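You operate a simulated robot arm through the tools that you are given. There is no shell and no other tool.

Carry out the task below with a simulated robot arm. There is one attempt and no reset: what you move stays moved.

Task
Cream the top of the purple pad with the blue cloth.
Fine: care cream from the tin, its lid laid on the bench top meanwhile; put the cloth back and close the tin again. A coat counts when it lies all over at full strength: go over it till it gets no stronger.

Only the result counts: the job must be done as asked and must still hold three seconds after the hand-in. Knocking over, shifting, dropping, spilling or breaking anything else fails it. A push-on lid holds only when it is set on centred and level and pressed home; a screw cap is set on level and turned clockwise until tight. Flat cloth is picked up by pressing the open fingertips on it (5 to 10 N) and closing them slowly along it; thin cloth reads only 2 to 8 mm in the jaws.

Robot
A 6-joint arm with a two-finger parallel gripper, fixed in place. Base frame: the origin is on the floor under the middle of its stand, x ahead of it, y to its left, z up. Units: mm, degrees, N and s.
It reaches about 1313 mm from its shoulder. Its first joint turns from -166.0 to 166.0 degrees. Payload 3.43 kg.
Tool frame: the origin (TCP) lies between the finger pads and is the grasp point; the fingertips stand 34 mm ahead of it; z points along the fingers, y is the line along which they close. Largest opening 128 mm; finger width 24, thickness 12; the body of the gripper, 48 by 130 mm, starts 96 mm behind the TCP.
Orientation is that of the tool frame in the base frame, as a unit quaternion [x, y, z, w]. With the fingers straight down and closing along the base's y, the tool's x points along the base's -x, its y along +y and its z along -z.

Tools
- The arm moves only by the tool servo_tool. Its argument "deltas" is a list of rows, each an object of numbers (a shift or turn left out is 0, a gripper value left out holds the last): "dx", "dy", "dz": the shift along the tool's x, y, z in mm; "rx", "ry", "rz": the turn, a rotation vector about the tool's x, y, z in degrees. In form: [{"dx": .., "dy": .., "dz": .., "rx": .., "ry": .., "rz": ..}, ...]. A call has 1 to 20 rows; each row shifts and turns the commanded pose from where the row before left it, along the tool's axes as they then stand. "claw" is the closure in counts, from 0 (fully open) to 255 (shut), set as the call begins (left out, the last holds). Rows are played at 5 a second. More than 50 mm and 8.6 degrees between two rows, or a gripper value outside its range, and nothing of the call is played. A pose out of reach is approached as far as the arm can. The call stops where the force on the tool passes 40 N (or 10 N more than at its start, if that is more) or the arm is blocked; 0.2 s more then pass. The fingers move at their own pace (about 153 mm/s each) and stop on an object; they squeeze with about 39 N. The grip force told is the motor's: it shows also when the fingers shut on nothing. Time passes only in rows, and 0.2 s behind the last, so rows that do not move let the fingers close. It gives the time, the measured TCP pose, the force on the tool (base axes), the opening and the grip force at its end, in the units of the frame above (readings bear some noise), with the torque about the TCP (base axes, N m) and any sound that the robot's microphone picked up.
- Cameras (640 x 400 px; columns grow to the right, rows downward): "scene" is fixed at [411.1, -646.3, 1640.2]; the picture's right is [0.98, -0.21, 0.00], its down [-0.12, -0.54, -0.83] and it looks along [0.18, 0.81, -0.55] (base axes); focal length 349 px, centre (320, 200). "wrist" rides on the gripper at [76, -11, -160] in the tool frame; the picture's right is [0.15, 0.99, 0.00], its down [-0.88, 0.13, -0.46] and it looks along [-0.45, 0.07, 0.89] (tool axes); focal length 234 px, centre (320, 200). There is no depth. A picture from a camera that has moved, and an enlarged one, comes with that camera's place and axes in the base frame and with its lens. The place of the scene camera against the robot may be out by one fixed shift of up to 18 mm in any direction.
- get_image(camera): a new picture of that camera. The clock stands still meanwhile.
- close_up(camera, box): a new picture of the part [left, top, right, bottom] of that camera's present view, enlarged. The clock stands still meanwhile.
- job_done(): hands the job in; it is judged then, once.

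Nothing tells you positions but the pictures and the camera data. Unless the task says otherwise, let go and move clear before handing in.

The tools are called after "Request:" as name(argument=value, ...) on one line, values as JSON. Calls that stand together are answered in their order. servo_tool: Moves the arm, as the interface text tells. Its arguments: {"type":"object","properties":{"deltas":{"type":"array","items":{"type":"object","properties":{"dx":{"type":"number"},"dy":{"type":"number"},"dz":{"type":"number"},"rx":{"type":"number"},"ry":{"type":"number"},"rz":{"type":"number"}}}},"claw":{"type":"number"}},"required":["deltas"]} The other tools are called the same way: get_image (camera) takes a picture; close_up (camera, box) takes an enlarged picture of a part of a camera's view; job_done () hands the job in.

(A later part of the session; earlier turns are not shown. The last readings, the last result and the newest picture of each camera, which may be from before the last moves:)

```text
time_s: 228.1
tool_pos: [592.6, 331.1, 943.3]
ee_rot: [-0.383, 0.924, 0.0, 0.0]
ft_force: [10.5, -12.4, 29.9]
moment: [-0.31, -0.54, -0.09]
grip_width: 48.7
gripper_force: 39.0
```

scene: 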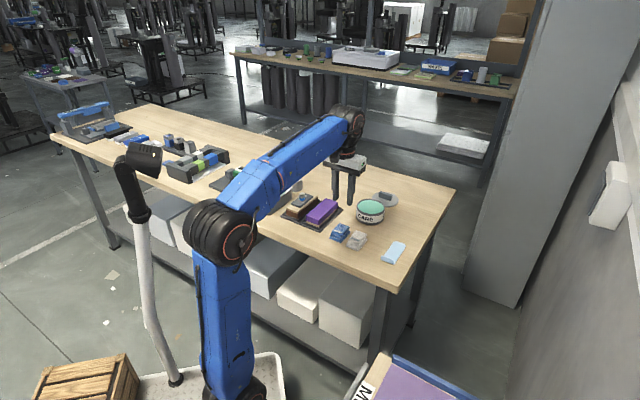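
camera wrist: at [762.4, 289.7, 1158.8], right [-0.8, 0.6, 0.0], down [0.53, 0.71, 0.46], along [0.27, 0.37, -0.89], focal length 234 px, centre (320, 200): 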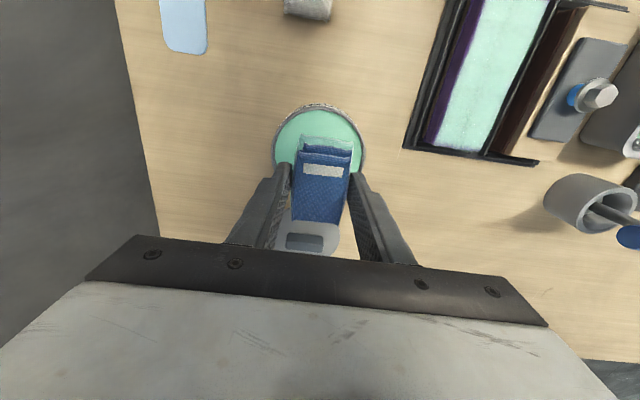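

Request:
servo_tool(deltas=[{"dz": -0.8}, {"dy": 4}, {"dy": 4}, {"dy": 4}, {"dx": 0}])

Request:
servo_tool(deltas=[{"dy": 4}, {"dy": 4}, {"dx": -4}, {"dx": 4}, {"dx": 0}])

Request:
servo_tool(deltas=[{"dz": -3}, {"dz": -15}, {"dz": -30}, {"dx": -35, "dz": -5}, {"dx": -35}, {"dx": 0}])

Request:
close_up(camera="wrist", box=[260, 60, 380, 160])

Request:
close_up(camera="scene", box=[304, 205, 334, 232])

```text
time_s: 229.3
tool_pos: [582.7, 341.1, 943.9]
ee_rot: [-0.383, 0.924, 0.0, -0.001]
ft_force: [4.9, -4.3, 19.7]
moment: [-0.16, -0.25, -0.08]
grip_width: 48.7
gripper_force: 38.8
```

```text
time_s: 230.5
tool_pos: [579.5, 347.3, 944.1]
ee_rot: [-0.383, 0.924, 0.0, 0.0]
ft_force: [0.6, 4.1, 8.3]
moment: [0.12, -0.03, 0.0]
grip_width: 48.7
gripper_force: 38.9
```

```text
time_s: 231.9
tool_pos: [629.4, 397.3, 997.6]
ee_rot: [-0.383, 0.924, 0.0, 0.0]
ft_force: [0.1, 0.4, 0.3]
moment: [-0.02, 0.02, -0.04]
grip_width: 48.6
gripper_force: 39.0
```

```text
4.00 times, centred on (320, 110) of wrist
camera zoom: at [584.3, 335.5, 1157.1], right [-0.8, 0.6, 0.0], down [0.53, 0.71, 0.46], along [0.27, 0.37, -0.89], focal length 937 px, centre (320, 560)
```

zoom: 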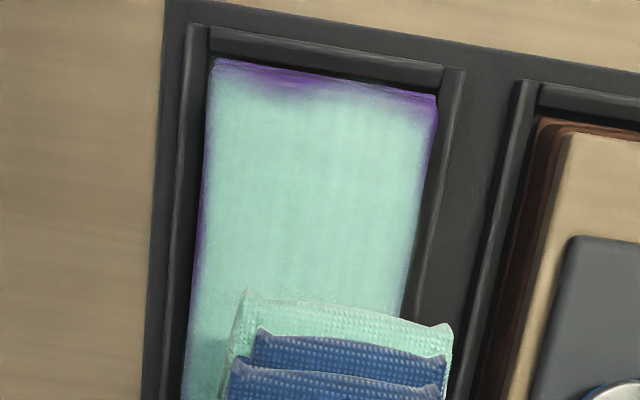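

```text
14.81 times, centred on (319, 218) of scene
camera zoom: at [411.1, -646.3, 1640.2], right [0.98, -0.21, 0.0], down [-0.12, -0.54, -0.83], along [0.18, 0.81, -0.55], focal length 5173 px, centre (335, -74)
```

zoom: 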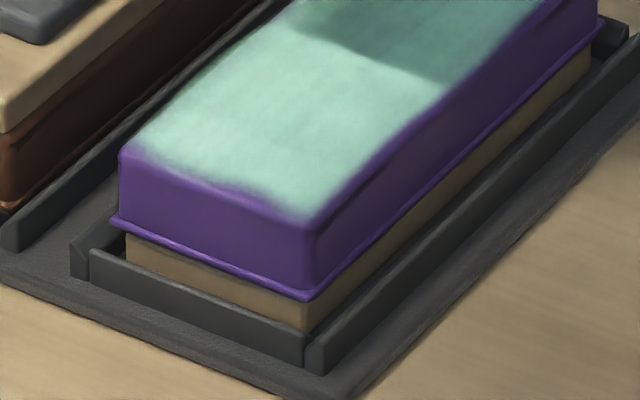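

Rubbing again with fresh cream left the edge outline unchanged, so the edge looks saturated and the rest is the rounded lip. Next I'll move aside and look at the whole pad, including the far end.

Request:
servo_tool(deltas=[{"dx": 11, "dy": -30, "dz": -8}, {"dx": 11, "dy": -30, "dz": -8}, {"dx": 12, "dy": -30, "dz": -8}, {"dx": 12, "dy": -31, "dz": -6}, {"dx": 0}, {"dx": 0}])

Request:
close_up(camera="wrist", box=[340, 80, 480, 250])

Request:
close_up(camera="scene", box=[300, 190, 345, 232])

Request:
get_image(camera="wrist")

```text
time_s: 233.3
tool_pos: [681.2, 277.4, 1026.9]
ee_rot: [-0.382, 0.924, 0.0, -0.001]
ft_force: [-0.3, 0.1, -0.2]
moment: [-0.03, 0.05, 0.01]
grip_width: 49.0
gripper_force: 38.9
```

```text
2.35 times, centred on (410, 165) of wrist
camera zoom: at [636.6, 216.5, 1187.0], right [-0.8, 0.6, 0.0], down [0.53, 0.72, 0.45], along [0.27, 0.37, -0.89], focal length 551 px, centre (108, 282)
```

zoom: 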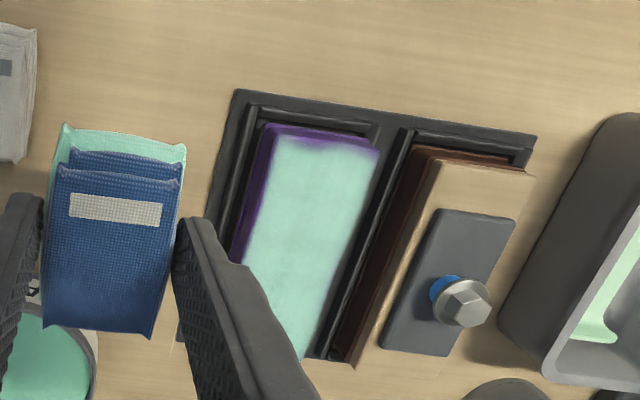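

```text
9.52 times, centred on (322, 211) of scene
camera zoom: at [411.1, -646.3, 1640.2], right [0.98, -0.21, 0.0], down [-0.12, -0.54, -0.83], along [0.18, 0.81, -0.55], focal length 3325 px, centre (296, 95)
```

zoom: 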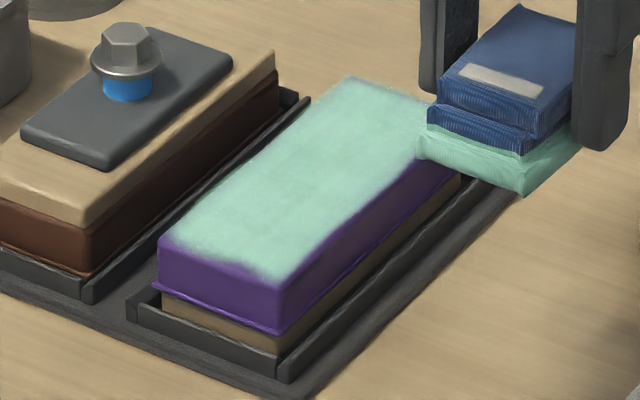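

```text
taken
camera wrist: at [636.6, 216.5, 1187.0], right [-0.8, 0.6, 0.0], down [0.53, 0.72, 0.45], along [0.27, 0.37, -0.89], focal length 234 px, centre (320, 200)
```

wrist: 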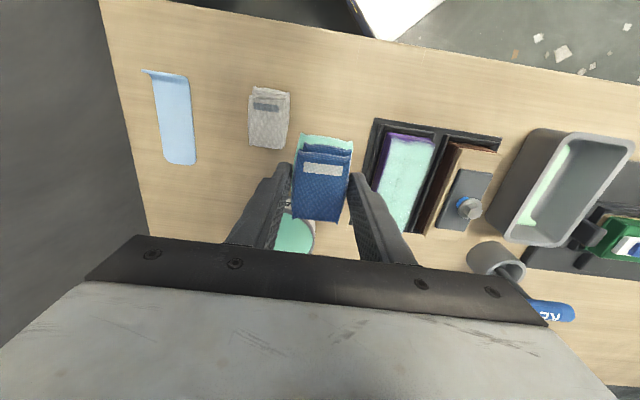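

The whole top is an even mint except a small strip at the near edge, which sits between my lanes. I'll approach it with the cloth shifted sideways so the cloth's other edge rubs across that spot.

Request:
servo_tool(deltas=[{"dx": 6, "dy": 30, "dz": 5}, {"dx": 6, "dy": 30, "dz": 10}, {"dx": 6, "dy": 29, "dz": 10}, {"dz": 20}, {"dz": 18}, {"dz": 12}, {"dx": 0}])

Request:
servo_tool(deltas=[{"dz": 2}, {"dz": 2}, {"dx": 0}])

Request:
close_up(camera="wrist", box=[220, 40, 460, 240])

Request:
close_up(camera="scene", box=[300, 190, 345, 232])

```text
time_s: 234.9
tool_pos: [605.8, 327.4, 952.7]
ee_rot: [-0.383, 0.924, 0.0, 0.0]
ft_force: [-0.3, -0.4, -0.6]
moment: [0.0, -0.02, -0.02]
grip_width: 48.9
gripper_force: 38.6
```

```text
time_s: 235.7
tool_pos: [606.0, 328.2, 947.8]
ee_rot: [-0.383, 0.924, 0.0, 0.0]
ft_force: [-0.2, -0.6, -0.7]
moment: [0.02, 0.01, 0.04]
grip_width: 48.7
gripper_force: 38.4
```

```text
2.00 times, centred on (340, 140) of wrist
camera zoom: at [560.2, 266.6, 1107.8], right [-0.8, 0.6, 0.0], down [0.53, 0.71, 0.46], along [0.27, 0.37, -0.89], focal length 468 px, centre (280, 320)
```

zoom: 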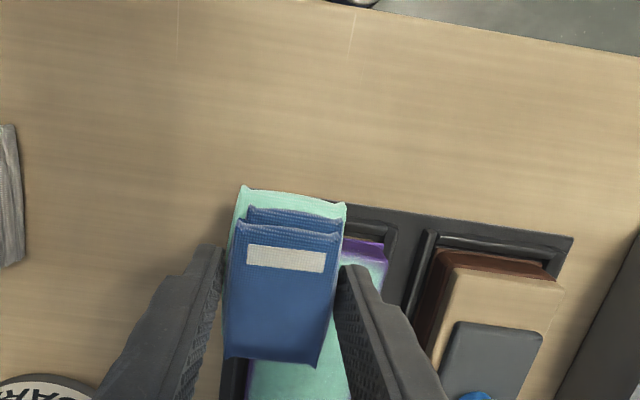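

```text
9.52 times, centred on (322, 211) of scene
camera zoom: at [411.1, -646.3, 1640.2], right [0.98, -0.21, 0.0], down [-0.12, -0.54, -0.83], along [0.18, 0.81, -0.55], focal length 3325 px, centre (296, 95)
```

zoom: 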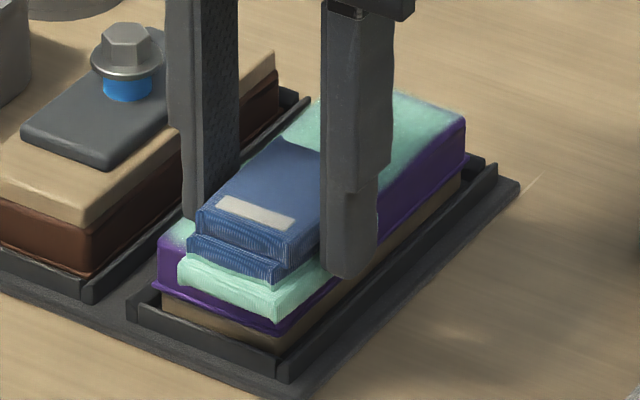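

Request:
servo_tool(deltas=[{"dz": 1.2}, {"dz": 1}, {"dx": 0}])

Request:
servo_tool(deltas=[{"dz": 0.7}, {"dx": 0}])

Request:
servo_tool(deltas=[{"dz": 0.6}, {"dx": 0}])

Request:
servo_tool(deltas=[{"dz": 0.5}, {"dx": 0}])

```text
time_s: 236.5
tool_pos: [605.7, 327.4, 946.7]
ee_rot: [-0.383, 0.924, 0.0, -0.001]
ft_force: [-0.5, 0.2, -0.8]
moment: [-0.01, -0.01, 0.02]
grip_width: 48.8
gripper_force: 39.2
```

```text
time_s: 237.1
tool_pos: [606.2, 328.0, 944.2]
ee_rot: [-0.382, 0.924, 0.0, -0.001]
ft_force: [-0.4, -0.4, -0.6]
moment: [-0.01, 0.02, 0.03]
grip_width: 48.8
gripper_force: 38.4
```

```text
time_s: 237.7
tool_pos: [606.1, 328.7, 944.3]
ee_rot: [-0.382, 0.924, -0.001, 0.0]
ft_force: [-0.2, 0.0, -0.2]
moment: [-0.03, 0.03, 0.03]
grip_width: 48.9
gripper_force: 39.0
```

```text
time_s: 238.3
tool_pos: [604.9, 328.1, 944.6]
ee_rot: [-0.383, 0.924, 0.0, 0.0]
ft_force: [-0.5, -1.1, 1.1]
moment: [0.01, 0.02, 0.0]
grip_width: 48.5
gripper_force: 39.0
```

Request:
servo_tool(deltas=[{"dz": 0.5}, {"dx": 0}])

Request:
servo_tool(deltas=[{"dz": 0.4}, {"dx": 0}])

```text
time_s: 238.9
tool_pos: [606.0, 327.8, 943.9]
ee_rot: [-0.383, 0.924, 0.0, 0.0]
ft_force: [-0.9, 0.4, 9.7]
moment: [0.03, 0.15, -0.01]
grip_width: 48.7
gripper_force: 39.0
```

```text
time_s: 239.5
tool_pos: [605.1, 327.8, 943.5]
ee_rot: [-0.382, 0.924, 0.0, 0.0]
ft_force: [0.8, 1.5, 16.4]
moment: [0.1, 0.14, -0.03]
grip_width: 48.9
gripper_force: 38.6
```

Request:
servo_tool(deltas=[{"dz": -0.1}, {"dy": -3}, {"dy": -3}, {"dx": -4}, {"dx": 4}, {"dx": 0}])

Request:
servo_tool(deltas=[{"dy": 3}, {"dx": -4}, {"dx": 4}, {"dy": 3}, {"dx": -4}, {"dx": 4}, {"dx": 0}])

Request:
servo_tool(deltas=[{"dy": 3}, {"dx": -4}, {"dx": 4}, {"dy": 3}, {"dx": -4}, {"dx": 4}, {"dx": 0}])

```text
time_s: 240.9
tool_pos: [610.1, 324.4, 944.0]
ee_rot: [-0.382, 0.924, 0.0, 0.0]
ft_force: [8.6, 3.6, 20.3]
moment: [0.25, -0.16, -0.12]
grip_width: 48.8
gripper_force: 39.3
```

```text
time_s: 242.5
tool_pos: [605.7, 326.2, 943.2]
ee_rot: [-0.383, 0.924, 0.0, 0.0]
ft_force: [2.3, 7.2, 17.2]
moment: [0.33, -0.02, -0.04]
grip_width: 48.8
gripper_force: 39.4
```

```text
time_s: 244.1
tool_pos: [601.2, 332.6, 943.2]
ee_rot: [-0.382, 0.924, 0.0, -0.001]
ft_force: [2.9, 3.7, 12.3]
moment: [0.14, -0.08, 0.02]
grip_width: 48.9
gripper_force: 39.0
```

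Request:
servo_tool(deltas=[{"dz": -3}, {"dz": -15}, {"dz": -30}, {"dx": -35, "dy": 10, "dz": -5}, {"dx": -35, "dy": 10}, {"dx": 0}])

Request:
close_up(camera="wrist", box=[260, 60, 380, 160])

Request:
close_up(camera="scene", box=[304, 205, 334, 232])

```text
time_s: 245.5
tool_pos: [635.3, 397.9, 997.7]
ee_rot: [-0.383, 0.924, -0.001, -0.001]
ft_force: [-0.1, 0.2, 0.2]
moment: [0.05, 0.01, -0.04]
grip_width: 48.6
gripper_force: 38.5
```

```text
4.00 times, centred on (320, 110) of wrist
camera zoom: at [590.6, 336.5, 1156.8], right [-0.8, 0.6, 0.0], down [0.53, 0.72, 0.45], along [0.27, 0.37, -0.89], focal length 937 px, centre (320, 560)
```

zoom: 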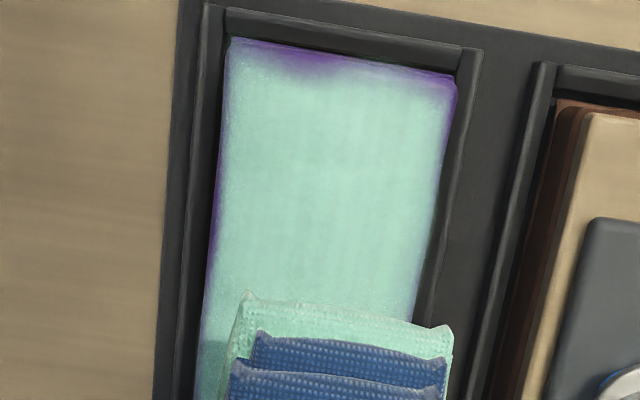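

```text
14.81 times, centred on (319, 218) of scene
camera zoom: at [411.1, -646.3, 1640.2], right [0.98, -0.21, 0.0], down [-0.12, -0.54, -0.83], along [0.18, 0.81, -0.55], focal length 5173 px, centre (335, -74)
```

zoom: 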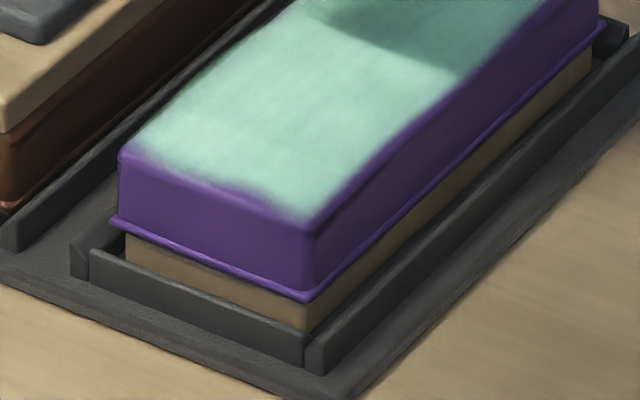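

Request:
close_up(camera="wrist", box=[293, 62, 363, 102])

Request:
close_up(camera="wrist", box=[300, 64, 335, 84])

```text
9.14 times, centred on (328, 82) of wrist
camera zoom: at [590.6, 336.5, 1156.8], right [-0.8, 0.6, 0.0], down [0.53, 0.72, 0.45], along [0.27, 0.37, -0.89], focal length 2141 px, centre (247, 1279)
```

zoom: 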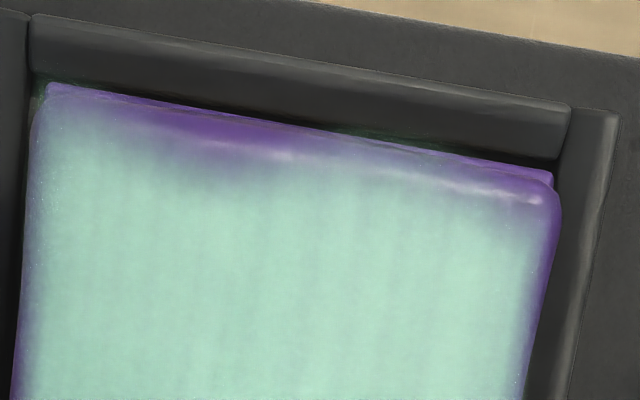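

```text
16.00 times, centred on (318, 74) of wrist
camera zoom: at [590.6, 336.5, 1156.8], right [-0.8, 0.6, 0.0], down [0.53, 0.72, 0.45], along [0.27, 0.37, -0.89], focal length 3747 px, centre (360, 2216)
```

zoom: 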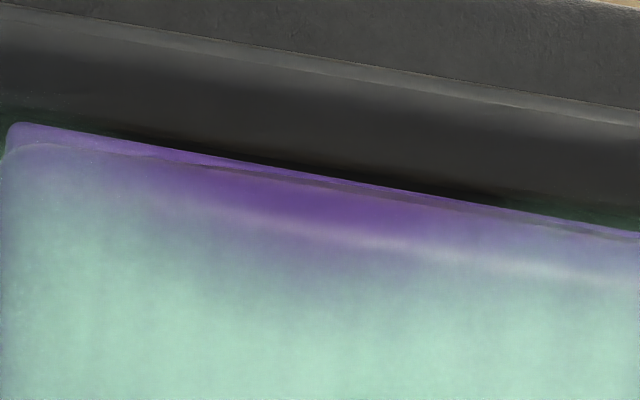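

One small patch hasn't changed, possibly because neither edge of the cloth has run directly over it. I'll target it from the other side, with the cloth's left edge right on it.

Request:
servo_tool(deltas=[{"dx": 34, "dy": 3}, {"dx": 34, "dy": 3}, {"dz": 20}, {"dz": 18}, {"dz": 10}, {"dx": 0}])

Request:
close_up(camera="wrist", box=[220, 40, 460, 240])

Request:
servo_tool(deltas=[{"dz": 2}, {"dz": 1}, {"dx": 0}])

Request:
servo_tool(deltas=[{"dz": 0.8}, {"dx": 0}])

```text
time_s: 246.9
tool_pos: [583.3, 352.6, 947.6]
ee_rot: [-0.382, 0.924, 0.001, 0.0]
ft_force: [0.3, -0.5, -0.1]
moment: [-0.01, 0.02, 0.0]
grip_width: 48.8
gripper_force: 38.7
```

```text
2.00 times, centred on (340, 140) of wrist
camera zoom: at [538.8, 291.9, 1106.9], right [-0.8, 0.6, 0.0], down [0.53, 0.71, 0.46], along [0.27, 0.37, -0.89], focal length 468 px, centre (280, 320)
```

zoom: 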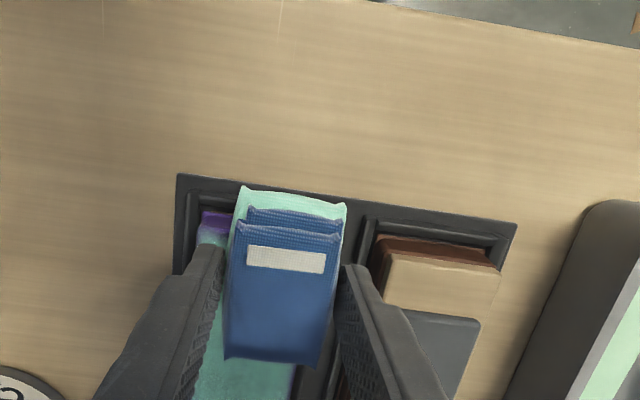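

```text
time_s: 247.7
tool_pos: [583.6, 352.7, 944.0]
ee_rot: [-0.383, 0.924, 0.0, 0.0]
ft_force: [0.8, 0.0, -0.7]
moment: [-0.01, -0.03, -0.02]
grip_width: 48.9
gripper_force: 39.0
```

```text
time_s: 248.3
tool_pos: [583.4, 353.1, 944.7]
ee_rot: [-0.383, 0.924, 0.0, 0.0]
ft_force: [0.2, -0.6, -1.1]
moment: [-0.01, -0.05, 0.0]
grip_width: 48.9
gripper_force: 38.2
```

Request:
servo_tool(deltas=[{"dz": 0.6}, {"dx": 0}])

Request:
servo_tool(deltas=[{"dz": 0.5}, {"dx": 0}])

Request:
servo_tool(deltas=[{"dz": 0.4}, {"dx": 0}])

```text
time_s: 248.9
tool_pos: [583.8, 353.2, 943.9]
ee_rot: [-0.383, 0.924, -0.001, -0.001]
ft_force: [-0.1, 0.0, -0.2]
moment: [-0.01, 0.02, 0.02]
grip_width: 48.8
gripper_force: 39.3
```

```text
time_s: 249.5
tool_pos: [583.8, 353.2, 943.8]
ee_rot: [-0.382, 0.924, 0.0, 0.0]
ft_force: [0.0, 1.6, 2.2]
moment: [0.01, 0.04, -0.06]
grip_width: 48.7
gripper_force: 39.0
```

```text
time_s: 250.1
tool_pos: [585.1, 353.1, 943.9]
ee_rot: [-0.383, 0.924, 0.0, 0.0]
ft_force: [-0.8, 1.0, 9.7]
moment: [-0.1, 0.12, -0.04]
grip_width: 48.5
gripper_force: 38.7
```

Request:
servo_tool(deltas=[{"dz": 0.2}, {"dx": 4}, {"dx": -4}, {"dy": 2}, {"dx": 4}, {"dx": -4}, {"dx": 0}])

Request:
servo_tool(deltas=[{"dy": 2}, {"dx": 4}, {"dx": -4}, {"dy": 1.5}, {"dx": 4}, {"dx": -4}, {"dx": 4}, {"dx": -4}, {"dx": 0}])

Request:
servo_tool(deltas=[{"dy": -3}, {"dy": -3}, {"dx": 4}, {"dx": -4}, {"dy": -3}, {"dy": -3}, {"dx": 4}, {"dx": -4}, {"dx": 0}])

```text
time_s: 251.7
tool_pos: [581.4, 353.3, 942.9]
ee_rot: [-0.383, 0.924, 0.0, 0.0]
ft_force: [-8.3, -6.5, 18.9]
moment: [-0.29, 0.23, -0.01]
grip_width: 48.6
gripper_force: 38.8
```

```text
time_s: 253.7
tool_pos: [579.0, 358.3, 942.6]
ee_rot: [-0.383, 0.924, 0.0, -0.001]
ft_force: [-4.7, -2.9, 10.7]
moment: [-0.11, 0.18, -0.02]
grip_width: 49.0
gripper_force: 39.2
```

```text
time_s: 255.7
tool_pos: [588.4, 347.7, 943.0]
ee_rot: [-0.382, 0.924, 0.0, 0.0]
ft_force: [-2.9, -4.7, 10.0]
moment: [-0.17, 0.1, -0.02]
grip_width: 48.9
gripper_force: 39.3
```

Good contact all the way. Now I'll lift and check the patch again.

Request:
servo_tool(deltas=[{"dz": -3}, {"dz": -15}, {"dz": -30}, {"dx": -35, "dy": 3, "dz": -5}, {"dx": -33, "dy": 3}, {"dx": 0}])

Request:
close_up(camera="wrist", box=[280, 62, 350, 102])

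Request:
close_up(camera="scene", box=[304, 205, 334, 232])

```text
time_s: 257.1
tool_pos: [634.9, 400.1, 994.4]
ee_rot: [-0.383, 0.924, 0.0, -0.001]
ft_force: [0.2, 0.9, 0.2]
moment: [0.02, 0.01, 0.0]
grip_width: 49.0
gripper_force: 38.6
```

```text
9.14 times, centred on (315, 82) of wrist
camera zoom: at [590.2, 339.4, 1154.2], right [-0.8, 0.6, 0.0], down [0.53, 0.72, 0.45], along [0.27, 0.36, -0.89], focal length 2141 px, centre (366, 1279)
```

zoom: 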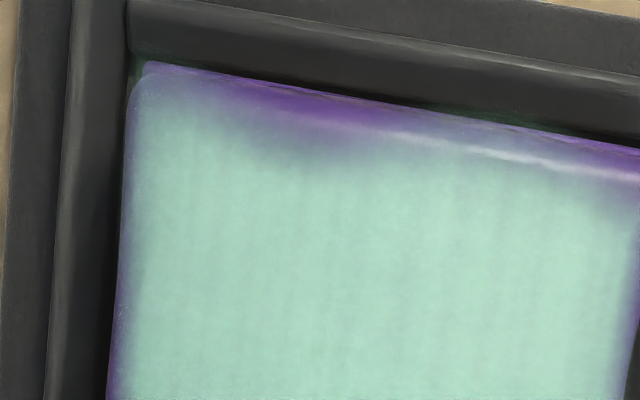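

```text
14.81 times, centred on (319, 218) of scene
camera zoom: at [411.1, -646.3, 1640.2], right [0.98, -0.21, 0.0], down [-0.12, -0.54, -0.83], along [0.18, 0.81, -0.55], focal length 5173 px, centre (335, -74)
```

zoom: 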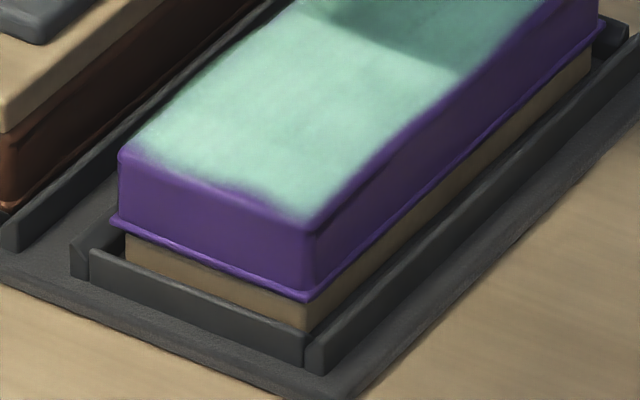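

The edge outline is exactly as before, so it isn't getting any stronger there. I'll make one last full pass, mainly over the middle and far end, to confirm saturation.

Request:
servo_tool(deltas=[{"dz": 20}, {"dz": 18}, {"dz": 9}, {"dz": 2}, {"dx": 0}])

Request:
servo_tool(deltas=[{"dz": 0.8}, {"dx": 0}])

Request:
servo_tool(deltas=[{"dz": 0.7}, {"dx": 0}])

Request:
servo_tool(deltas=[{"dz": 0.5}, {"dx": 0}])

```text
time_s: 258.3
tool_pos: [632.0, 398.7, 946.4]
ee_rot: [-0.382, 0.924, 0.0, 0.0]
ft_force: [0.0, -0.2, -0.5]
moment: [0.02, -0.03, -0.02]
grip_width: 48.8
gripper_force: 39.0
```

```text
time_s: 258.9
tool_pos: [632.1, 399.4, 945.9]
ee_rot: [-0.382, 0.924, -0.001, -0.001]
ft_force: [0.1, -0.1, -0.2]
moment: [-0.01, -0.02, 0.05]
grip_width: 49.0
gripper_force: 38.8
```

```text
time_s: 259.5
tool_pos: [632.6, 399.5, 944.6]
ee_rot: [-0.383, 0.924, -0.001, -0.001]
ft_force: [-0.4, -0.1, -0.3]
moment: [0.01, -0.01, -0.02]
grip_width: 48.7
gripper_force: 39.3
```

```text
time_s: 260.1
tool_pos: [633.4, 401.1, 944.3]
ee_rot: [-0.383, 0.924, 0.0, 0.0]
ft_force: [-0.6, 0.2, -0.2]
moment: [-0.01, -0.01, -0.01]
grip_width: 48.5
gripper_force: 38.8
```

Request:
servo_tool(deltas=[{"dz": 0.5}, {"dx": 0}])

Request:
servo_tool(deltas=[{"dz": 0.5}, {"dx": 0}])

Request:
servo_tool(deltas=[{"dz": 0.4}, {"dx": 0}])

```text
time_s: 260.7
tool_pos: [633.0, 400.4, 942.6]
ee_rot: [-0.383, 0.924, 0.0, -0.001]
ft_force: [-0.6, -0.7, -1.2]
moment: [0.01, -0.02, -0.02]
grip_width: 48.9
gripper_force: 39.1
```

```text
time_s: 261.3
tool_pos: [633.3, 400.3, 943.1]
ee_rot: [-0.382, 0.924, 0.0, 0.0]
ft_force: [-0.1, 0.1, -0.3]
moment: [-0.01, -0.01, 0.01]
grip_width: 49.0
gripper_force: 39.1
```

```text
time_s: 261.9
tool_pos: [633.1, 399.7, 943.0]
ee_rot: [-0.382, 0.924, -0.001, 0.0]
ft_force: [-0.2, 0.4, -1.4]
moment: [0.01, 0.05, -0.01]
grip_width: 48.9
gripper_force: 38.9
```

Request:
servo_tool(deltas=[{"dz": 0.5}, {"dx": 0}])

Request:
servo_tool(deltas=[{"dz": 0.4}, {"dx": 0}])

Request:
servo_tool(deltas=[{"dz": 0.4}, {"dx": 0}])

```text
time_s: 262.5
tool_pos: [631.5, 401.4, 942.8]
ee_rot: [-0.382, 0.924, 0.0, 0.0]
ft_force: [0.5, 1.2, 6.1]
moment: [-0.11, 0.12, 0.02]
grip_width: 48.4
gripper_force: 38.9
```

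```text
time_s: 263.1
tool_pos: [632.0, 399.7, 942.5]
ee_rot: [-0.383, 0.924, 0.0, -0.001]
ft_force: [2.6, 1.9, 15.5]
moment: [-0.07, -0.01, 0.01]
grip_width: 48.6
gripper_force: 38.7
```

```text
time_s: 263.7
tool_pos: [631.5, 399.7, 943.1]
ee_rot: [-0.382, 0.924, 0.0, 0.001]
ft_force: [4.8, 1.4, 24.2]
moment: [-0.08, -0.14, -0.01]
grip_width: 48.8
gripper_force: 39.2
```

Request:
servo_tool(deltas=[{"dz": -0.5}, {"dx": -5, "dy": 0.1}, {"dx": -5, "dy": 0.1}, {"dx": -5, "dy": 0.1}, {"dx": -5, "dy": 0.1}, {"dx": 0}])

Request:
servo_tool(deltas=[{"dx": -5, "dy": 0.1}, {"dx": -5, "dy": 0.1}, {"dx": -5, "dy": 0.1}, {"dx": -4}, {"dx": 0}])

Request:
servo_tool(deltas=[{"dy": -4}, {"dy": -4}, {"dy": -4}, {"dx": 0}])

```text
time_s: 265.1
tool_pos: [646.0, 413.4, 943.5]
ee_rot: [-0.383, 0.924, 0.0, 0.0]
ft_force: [-4.0, -2.8, 8.8]
moment: [-0.13, 0.13, -0.01]
grip_width: 49.0
gripper_force: 38.9
```

```text
time_s: 266.3
tool_pos: [658.9, 427.4, 942.5]
ee_rot: [-0.383, 0.924, 0.0, -0.001]
ft_force: [0.1, 0.6, -0.6]
moment: [0.0, 0.01, 0.0]
grip_width: 48.8
gripper_force: 39.0
```

```text
time_s: 267.3
tool_pos: [666.0, 419.9, 943.2]
ee_rot: [-0.382, 0.924, -0.001, 0.0]
ft_force: [-0.2, 1.0, 4.0]
moment: [0.02, 0.07, 0.02]
grip_width: 48.7
gripper_force: 38.7
```

Request:
servo_tool(deltas=[{"dz": 0.5}, {"dy": 4}, {"dy": 4}, {"dy": 4}, {"dx": 0}])

Request:
servo_tool(deltas=[{"dz": 0.1}, {"dx": 4}, {"dx": -4}, {"dy": -4}, {"dy": -4}, {"dy": -4}, {"dx": 0}])

Request:
servo_tool(deltas=[{"dy": -4}, {"dy": -4}, {"dy": -2}, {"dx": 0}])

```text
time_s: 268.5
tool_pos: [660.9, 427.5, 943.4]
ee_rot: [-0.382, 0.924, 0.0, -0.001]
ft_force: [8.0, -6.8, 21.9]
moment: [-0.48, -0.26, 0.05]
grip_width: 48.6
gripper_force: 39.2
```

```text
time_s: 270.1
tool_pos: [666.7, 418.0, 941.9]
ee_rot: [-0.382, 0.924, 0.0, 0.0]
ft_force: [-5.8, 7.5, 20.1]
moment: [0.38, 0.34, 0.0]
grip_width: 48.9
gripper_force: 38.3
```

```text
time_s: 271.1
tool_pos: [675.4, 411.8, 941.0]
ee_rot: [-0.383, 0.924, 0.0, 0.0]
ft_force: [-4.7, 3.0, 14.5]
moment: [0.21, 0.2, 0.01]
grip_width: 48.9
gripper_force: 38.9
```

Request:
servo_tool(deltas=[{"dx": 6, "dy": -0.1}, {"dx": 6, "dy": -0.1}, {"dx": 6, "dy": -0.1}, {"dx": 6, "dy": -0.1}, {"dx": 0}])

Request:
servo_tool(deltas=[{"dx": 6, "dy": -0.1}, {"dx": 6, "dy": -0.1}, {"dx": 6, "dy": -0.1}, {"dx": 6, "dy": -0.1}, {"dx": 0}])

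Request:
servo_tool(deltas=[{"dx": 6, "dy": -0.1}, {"dx": 6, "dy": -0.1}, {"dx": 6, "dy": -0.1}, {"dx": 6, "dy": -0.1}, {"dx": 0}])

```text
time_s: 272.3
tool_pos: [659.6, 394.2, 941.4]
ee_rot: [-0.383, 0.924, 0.0, 0.0]
ft_force: [4.1, 4.5, 17.1]
moment: [0.25, -0.18, 0.0]
grip_width: 48.8
gripper_force: 39.4
```

```text
time_s: 273.5
tool_pos: [643.3, 377.2, 942.2]
ee_rot: [-0.383, 0.924, 0.0, -0.001]
ft_force: [0.3, 1.6, 9.7]
moment: [0.02, -0.1, -0.04]
grip_width: 48.6
gripper_force: 38.9
```

```text
time_s: 274.7
tool_pos: [624.6, 361.0, 942.8]
ee_rot: [-0.382, 0.924, -0.001, 0.0]
ft_force: [1.5, 1.6, 10.6]
moment: [0.01, 0.0, -0.01]
grip_width: 48.9
gripper_force: 39.3
```

Request:
servo_tool(deltas=[{"dx": 6, "dy": -0.1}, {"dx": 6, "dy": -0.1}, {"dx": 6, "dy": -0.1}, {"dx": 6, "dy": -0.1}, {"dx": 0}])

Request:
servo_tool(deltas=[{"dz": 0.1}, {"dx": 4}, {"dy": 4}, {"dy": 4}, {"dy": 4}, {"dx": 0}])

Request:
servo_tool(deltas=[{"dy": 4}, {"dy": 4}, {"dy": 2}, {"dx": -5}, {"dx": -5}, {"dx": 0}])

Request:
servo_tool(deltas=[{"dx": -6, "dy": 0.1}, {"dx": -6, "dy": 0.1}, {"dx": -6, "dy": 0.1}, {"dx": -6, "dy": 0.1}, {"dx": 0}])

```text
time_s: 275.9
tool_pos: [607.0, 342.0, 940.8]
ee_rot: [-0.382, 0.924, 0.0, 0.0]
ft_force: [6.3, 4.3, 20.8]
moment: [0.26, -0.18, -0.02]
grip_width: 48.6
gripper_force: 38.9
```

```text
time_s: 277.3
tool_pos: [595.6, 349.5, 941.7]
ee_rot: [-0.382, 0.924, 0.0, -0.002]
ft_force: [2.8, -4.9, 11.4]
moment: [-0.23, -0.12, -0.04]
grip_width: 49.0
gripper_force: 39.3
```

```text
time_s: 278.7
tool_pos: [597.3, 363.2, 942.6]
ee_rot: [-0.383, 0.924, 0.0, 0.0]
ft_force: [-1.2, -0.4, -0.9]
moment: [-0.03, -0.02, 0.03]
grip_width: 48.9
gripper_force: 38.8
```

```text
time_s: 279.9
tool_pos: [614.0, 380.0, 941.7]
ee_rot: [-0.382, 0.924, -0.001, 0.0]
ft_force: [-1.1, -0.8, 0.5]
moment: [-0.02, 0.07, 0.0]
grip_width: 48.7
gripper_force: 39.4
```

Request:
servo_tool(deltas=[{"dz": 0.6}, {"dx": 6, "dy": -0.1}, {"dx": 6, "dy": -0.1}, {"dx": 6, "dy": -0.1}, {"dx": 6, "dy": -0.1}, {"dx": 0}])

Request:
servo_tool(deltas=[{"dx": -6, "dy": 0.1}, {"dx": -6, "dy": 0.1}, {"dx": -6, "dy": 0.1}, {"dx": -6, "dy": 0.1}, {"dx": 0}])

Request:
servo_tool(deltas=[{"dx": -6, "dy": 0.1}, {"dx": -6, "dy": 0.1}, {"dx": -6, "dy": 0.1}, {"dx": -6, "dy": 0.1}, {"dx": 0}])

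```text
time_s: 281.3
tool_pos: [597.5, 362.8, 942.1]
ee_rot: [-0.383, 0.924, 0.0, -0.001]
ft_force: [1.5, 2.3, 11.6]
moment: [0.09, -0.1, 0.01]
grip_width: 48.7
gripper_force: 39.3
```

```text
time_s: 282.5
tool_pos: [613.3, 381.0, 941.1]
ee_rot: [-0.383, 0.924, 0.0, 0.0]
ft_force: [-3.8, -4.7, 12.4]
moment: [-0.2, 0.17, -0.04]
grip_width: 49.0
gripper_force: 39.1
```

```text
time_s: 283.7
tool_pos: [631.0, 397.1, 942.8]
ee_rot: [-0.383, 0.924, 0.0, 0.0]
ft_force: [-2.9, -3.0, 10.0]
moment: [-0.12, 0.09, 0.02]
grip_width: 48.8
gripper_force: 39.1
```

Full passes are done. I'll lift off and take an overall look.

Request:
servo_tool(deltas=[{"dz": -3}, {"dz": -15}, {"dz": -35}, {"dx": 11, "dy": -30, "dz": -10}, {"dx": 11, "dy": -30, "dz": -10}, {"dx": 12, "dy": -30, "dz": -8}, {"dx": 12, "dy": -29}, {"dx": 0}])

Request:
close_up(camera="scene", box=[300, 190, 345, 232])

Request:
close_up(camera="wrist", box=[340, 80, 480, 250])

Request:
get_image(camera="wrist")

```text
time_s: 285.5
tool_pos: [681.4, 281.0, 1022.2]
ee_rot: [-0.383, 0.924, -0.001, -0.001]
ft_force: [-0.3, 0.1, 0.2]
moment: [-0.04, 0.0, -0.03]
grip_width: 49.0
gripper_force: 38.8
```

```text
9.52 times, centred on (322, 211) of scene
camera zoom: at [411.1, -646.3, 1640.2], right [0.98, -0.21, 0.0], down [-0.12, -0.54, -0.83], along [0.18, 0.81, -0.55], focal length 3325 px, centre (296, 95)
```

zoom: 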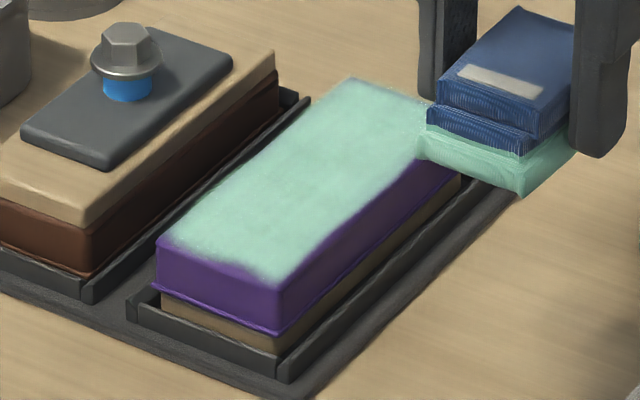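

```text
2.35 times, centred on (410, 165) of wrist
camera zoom: at [637.1, 219.7, 1181.9], right [-0.8, 0.6, 0.0], down [0.53, 0.72, 0.46], along [0.27, 0.37, -0.89], focal length 551 px, centre (108, 282)
```

zoom: 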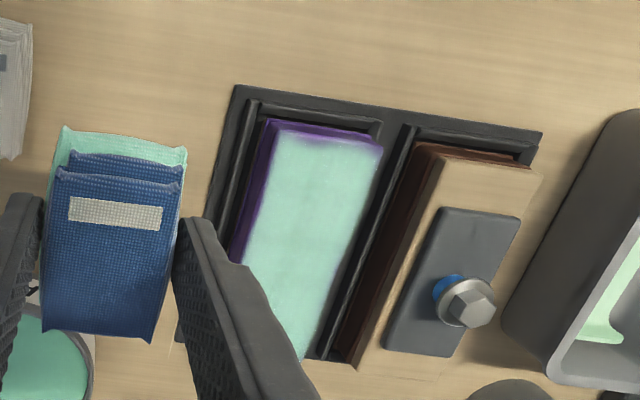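

```text
taken
camera wrist: at [637.1, 219.7, 1181.9], right [-0.8, 0.6, 0.0], down [0.53, 0.72, 0.46], along [0.27, 0.37, -0.89], focal length 234 px, centre (320, 200)
```

wrist: 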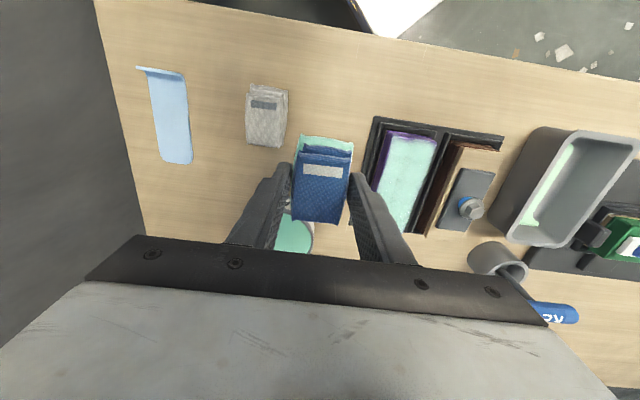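

The coat looks identical to before the last pass, so it's at full strength. Now I'll return the cloth to its original spot beside the white one.

Request:
servo_tool(deltas=[{"dx": 10, "dy": -1.4, "dz": 10}, {"dx": 10, "dy": -1.4, "dz": 20}, {"dz": 30}, {"dz": 25}, {"dz": 12}, {"dx": 0}])

Request:
close_up(camera="wrist", box=[200, 60, 420, 220])

Request:
close_up(camera="scene", box=[315, 205, 375, 255])

```text
time_s: 286.9
tool_pos: [669.7, 265.0, 926.6]
ee_rot: [-0.383, 0.924, 0.0, -0.002]
ft_force: [0.0, 0.1, -0.5]
moment: [0.02, 0.0, 0.02]
grip_width: 48.7
gripper_force: 38.7
```

```text
2.50 times, centred on (310, 140) of wrist
camera zoom: at [625.2, 203.1, 1085.2], right [-0.8, 0.6, 0.0], down [0.53, 0.72, 0.45], along [0.27, 0.37, -0.89], focal length 585 px, centre (345, 350)
```

zoom: 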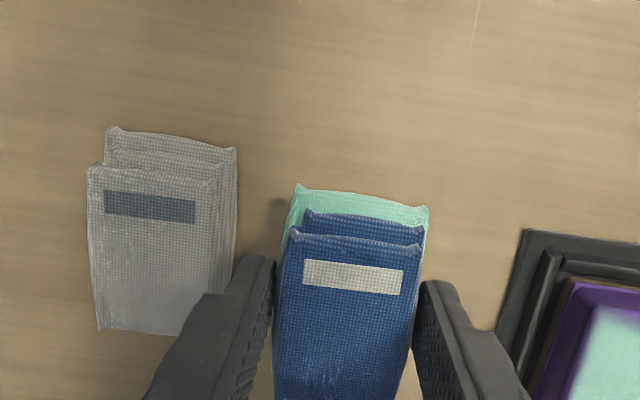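

```text
8.00 times, centred on (345, 230) of scene
camera zoom: at [411.1, -646.3, 1640.2], right [0.98, -0.21, 0.0], down [-0.12, -0.54, -0.83], along [0.18, 0.81, -0.55], focal length 2793 px, centre (120, -40)
```

zoom: 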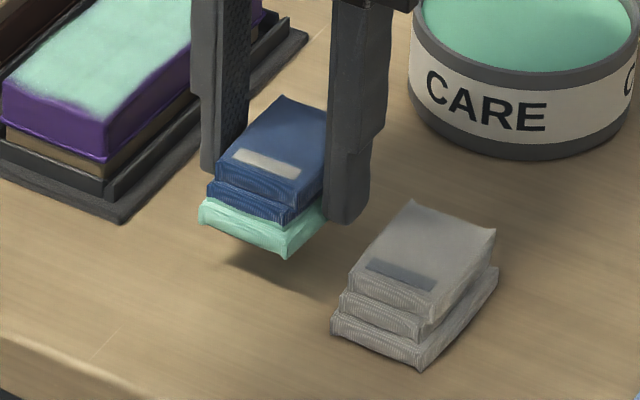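

Request:
servo_tool(deltas=[{"dz": 8}, {"dz": 8}, {"dz": 5}, {"dx": 0}])

Request:
servo_tool(deltas=[{"dz": 1}, {"dz": 1}, {"dx": 0}])

Request:
servo_tool(deltas=[{"dz": 0.8}, {"dx": 0}])

Request:
servo_tool(deltas=[{"dz": 0.7}, {"dx": 0}])

```text
time_s: 287.9
tool_pos: [671.6, 265.8, 904.5]
ee_rot: [-0.382, 0.924, 0.0, 0.0]
ft_force: [-0.1, 0.1, 0.2]
moment: [0.02, 0.0, 0.02]
grip_width: 48.7
gripper_force: 39.0
```

```text
time_s: 288.7
tool_pos: [668.8, 265.1, 901.6]
ee_rot: [-0.383, 0.924, 0.0, 0.0]
ft_force: [-0.6, -1.3, -1.3]
moment: [0.0, 0.04, -0.05]
grip_width: 49.0
gripper_force: 39.0
```

```text
time_s: 289.3
tool_pos: [669.8, 265.2, 899.8]
ee_rot: [-0.383, 0.924, 0.001, 0.0]
ft_force: [-0.1, -0.1, 0.2]
moment: [0.01, -0.01, -0.02]
grip_width: 48.9
gripper_force: 39.2
```

```text
time_s: 289.9
tool_pos: [670.2, 266.0, 900.3]
ee_rot: [-0.382, 0.924, 0.0, 0.0]
ft_force: [-0.1, 0.0, -0.7]
moment: [0.0, -0.01, -0.04]
grip_width: 49.1
gripper_force: 39.1
```

Request:
servo_tool(deltas=[{"dz": 0.6}, {"dx": 0}])

Request:
servo_tool(deltas=[{"dz": 0.5}, {"dx": 0}])

Request:
servo_tool(deltas=[{"dz": 0.5}, {"dx": 0}])

Request:
close_up(camera="scene", box=[315, 205, 375, 255])

```text
time_s: 290.5
tool_pos: [669.1, 266.1, 899.3]
ee_rot: [-0.382, 0.924, -0.001, 0.0]
ft_force: [-0.2, 0.1, 0.5]
moment: [0.0, 0.02, -0.03]
grip_width: 48.8
gripper_force: 38.9
```

```text
time_s: 291.1
tool_pos: [670.4, 264.5, 900.4]
ee_rot: [-0.383, 0.924, 0.0, 0.0]
ft_force: [0.5, 0.1, 0.8]
moment: [0.03, -0.02, -0.01]
grip_width: 48.8
gripper_force: 38.2
```

```text
time_s: 291.7
tool_pos: [670.1, 264.1, 900.0]
ee_rot: [-0.382, 0.924, 0.0, -0.001]
ft_force: [2.8, 1.6, 8.1]
moment: [0.03, -0.06, -0.01]
grip_width: 48.8
gripper_force: 38.9
```

```text
8.00 times, centred on (345, 230) of scene
camera zoom: at [411.1, -646.3, 1640.2], right [0.98, -0.21, 0.0], down [-0.12, -0.54, -0.83], along [0.18, 0.81, -0.55], focal length 2793 px, centre (120, -40)
```

zoom: 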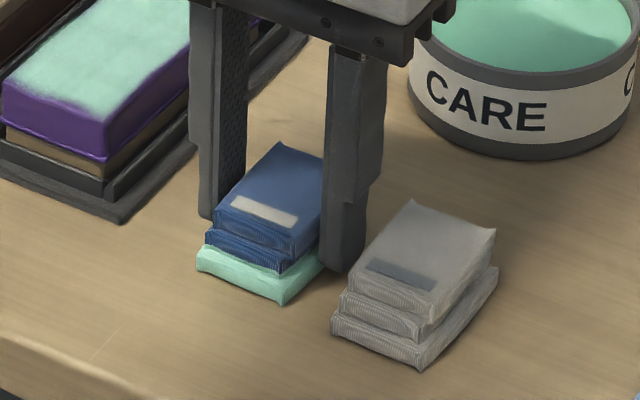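

The cloth is on its original spot with light contact. Releasing it.

Request:
servo_tool(deltas=[{"dx": 0}, {"dx": 0}, {"dx": 0}], claw=150)

Request:
close_up(camera="wrist", box=[200, 60, 420, 220])

Request:
servo_tool(deltas=[{"dz": -2}, {"dz": -4}, {"dz": -8}, {"dz": -15}, {"dz": -30}, {"dz": -40}, {"dx": 0}])

Request:
close_up(camera="scene", box=[315, 205, 375, 255])

```text
time_s: 292.5
tool_pos: [670.0, 265.2, 898.2]
ee_rot: [-0.383, 0.924, 0.0, 0.0]
ft_force: [0.4, 0.8, -0.1]
moment: [-0.05, 0.0, 0.02]
grip_width: 52.6
gripper_force: 0.2
```

```text
2.50 times, centred on (310, 140) of wrist
camera zoom: at [624.8, 203.5, 1058.5], right [-0.8, 0.6, 0.0], down [0.53, 0.72, 0.45], along [0.27, 0.37, -0.89], focal length 585 px, centre (345, 350)
```

zoom: 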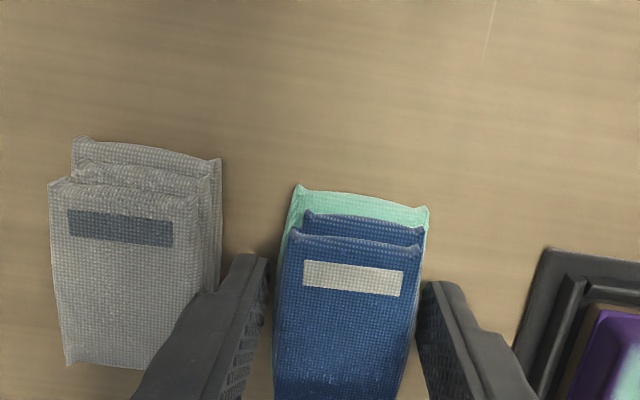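

```text
time_s: 294.1
tool_pos: [670.2, 264.3, 998.2]
ee_rot: [-0.382, 0.924, 0.0, -0.001]
ft_force: [-0.2, -0.1, 0.1]
moment: [0.0, -0.02, 0.02]
grip_width: 52.8
gripper_force: 0.1
```

```text
8.00 times, centred on (345, 230) of scene
camera zoom: at [411.1, -646.3, 1640.2], right [0.98, -0.21, 0.0], down [-0.12, -0.54, -0.83], along [0.18, 0.81, -0.55], focal length 2793 px, centre (120, -40)
```

zoom: 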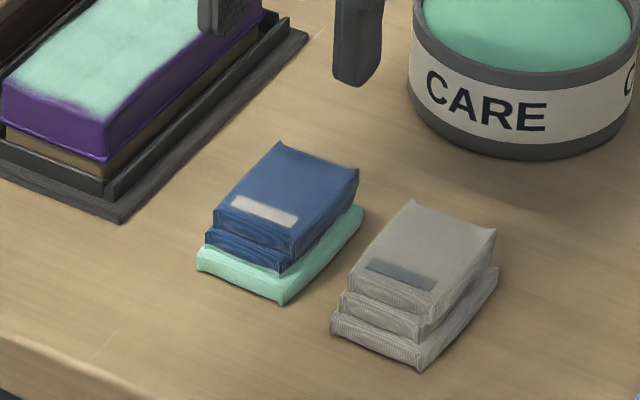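

The cloth is back in place. Now to fetch the lid: I'll turn the tool back across the handle and move over it.

Request:
servo_tool(deltas=[{"rz": 7.5}, {"rz": 7.5}, {"rz": 7.5}, {"rz": 7.5}, {"rz": 7.5}, {"rz": 7.5}, {"rz": 7.5}, {"rz": 7.5}, {"rz": 7.5}, {"rz": 7.5}, {"rz": 7.5}, {"rz": 7.5}, {"dx": 0}])

Request:
servo_tool(deltas=[{"dx": -5, "dy": 42.6}, {"dx": -5, "dy": 42.6}, {"dx": -5, "dy": 42.6}, {"dx": -5, "dy": 42.6}, {"dx": -5, "dy": 42.6}, {"dx": -5, "dy": 42.6}, {"dx": -5.7, "dy": 42.4}, {"dx": 0}, {"dx": 0}])

Request:
get_image(camera="wrist")

Request:
close_up(camera="wrist", box=[220, 80, 420, 240])

```text
time_s: 296.9
tool_pos: [670.2, 266.0, 997.7]
ee_rot: [0.383, 0.924, 0.0, -0.001]
ft_force: [0.2, -0.8, 0.2]
moment: [-0.03, 0.0, 0.0]
grip_width: 52.5
gripper_force: 0.0
```

```text
time_s: 298.9
tool_pos: [905.8, 449.1, 995.3]
ee_rot: [0.382, 0.924, -0.001, -0.001]
ft_force: [0.9, -0.5, 0.1]
moment: [-0.02, 0.02, 0.01]
grip_width: 52.5
gripper_force: 0.1
```

```text
taken
camera wrist: at [843.6, 494.7, 1155.0], right [0.6, 0.8, 0.0], down [0.72, -0.53, 0.46], along [0.37, -0.27, -0.89], focal length 234 px, centre (320, 200)
```

wrist: 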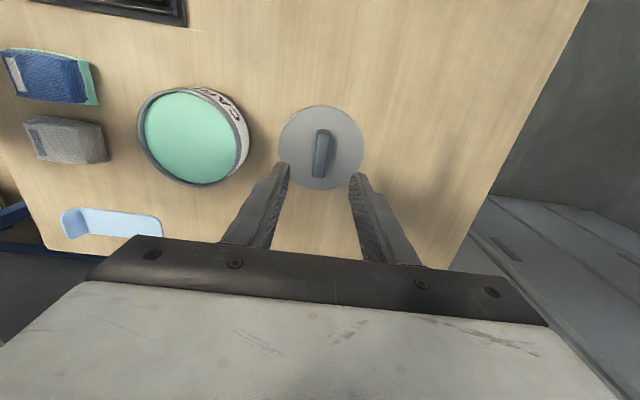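

```text
2.50 times, centred on (320, 160) of wrist
camera zoom: at [843.6, 494.7, 1155.0], right [0.6, 0.8, 0.0], down [0.72, -0.53, 0.46], along [0.37, -0.27, -0.89], focal length 585 px, centre (320, 300)
```

zoom: 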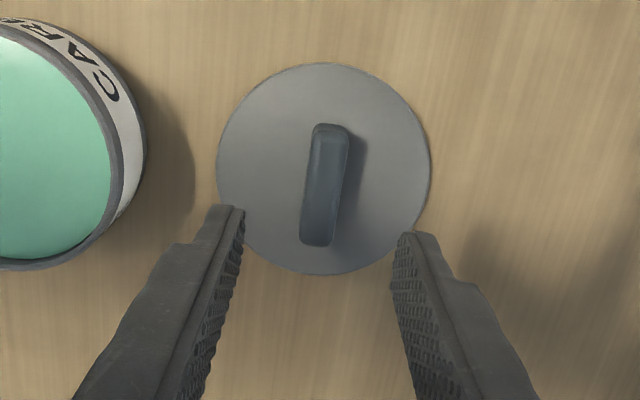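

Request:
servo_tool(deltas=[{"dy": 1.5, "dz": 20}, {"dz": 25}, {"dz": 20}, {"dz": 10}, {"dx": 0}], claw=165)

Request:
close_up(camera="wrist", box=[220, 80, 420, 240])

```text
time_s: 300.1
tool_pos: [903.6, 450.8, 921.0]
ee_rot: [0.383, 0.924, 0.0, 0.0]
ft_force: [0.3, 0.2, 0.4]
moment: [-0.01, -0.01, 0.03]
grip_width: 45.4
gripper_force: 0.2
```

```text
2.50 times, centred on (320, 160) of wrist
camera zoom: at [844.6, 497.2, 1081.6], right [0.6, 0.8, 0.0], down [0.71, -0.53, 0.46], along [0.37, -0.27, -0.89], focal length 585 px, centre (320, 300)
```

zoom: 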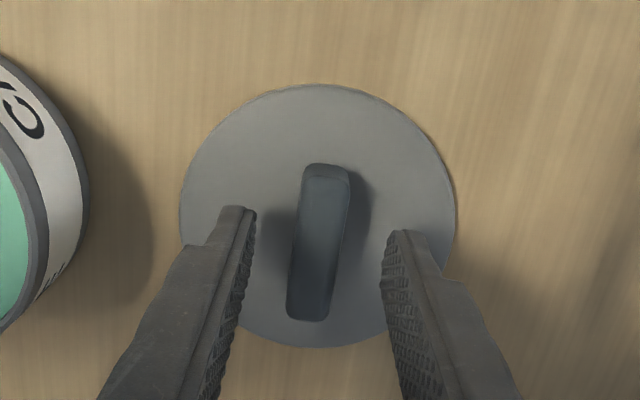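

Request:
servo_tool(deltas=[{"dx": -1.3, "dy": -0.8}, {"dz": 6}, {"dz": 6}, {"dz": 3.5}, {"dx": 0}])

Request:
close_up(camera="wrist", box=[220, 80, 420, 240])

Request:
close_up(camera="scene", box=[365, 175, 405, 210])

```text
time_s: 301.3
tool_pos: [907.2, 449.2, 907.3]
ee_rot: [0.383, 0.924, 0.0, -0.001]
ft_force: [0.2, -0.8, 1.3]
moment: [0.01, -0.04, -0.01]
grip_width: 45.4
gripper_force: 0.1
```

```text
2.50 times, centred on (320, 160) of wrist
camera zoom: at [845.5, 495.9, 1066.6], right [0.6, 0.8, 0.0], down [0.72, -0.53, 0.46], along [0.37, -0.27, -0.89], focal length 585 px, centre (320, 300)
```

zoom: 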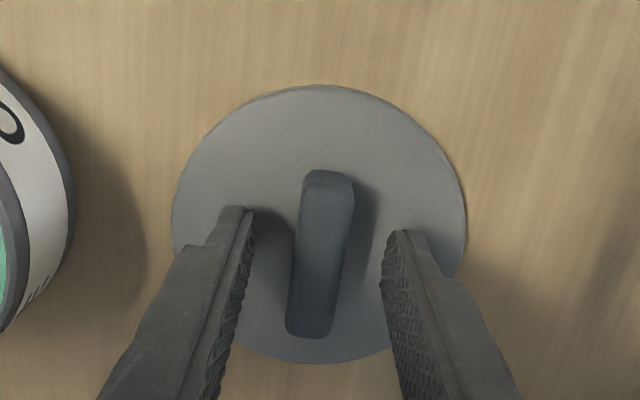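

```text
11.43 times, centred on (385, 192) of scene
camera zoom: at [411.1, -646.3, 1640.2], right [0.98, -0.21, 0.0], down [-0.12, -0.54, -0.83], along [0.18, 0.81, -0.55], focal length 3990 px, centre (-423, 286)
```

zoom: 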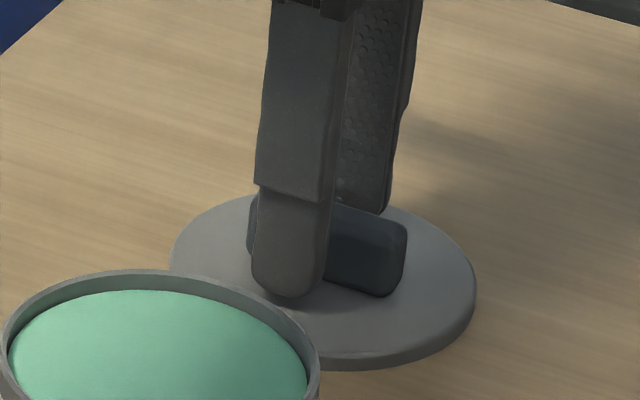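

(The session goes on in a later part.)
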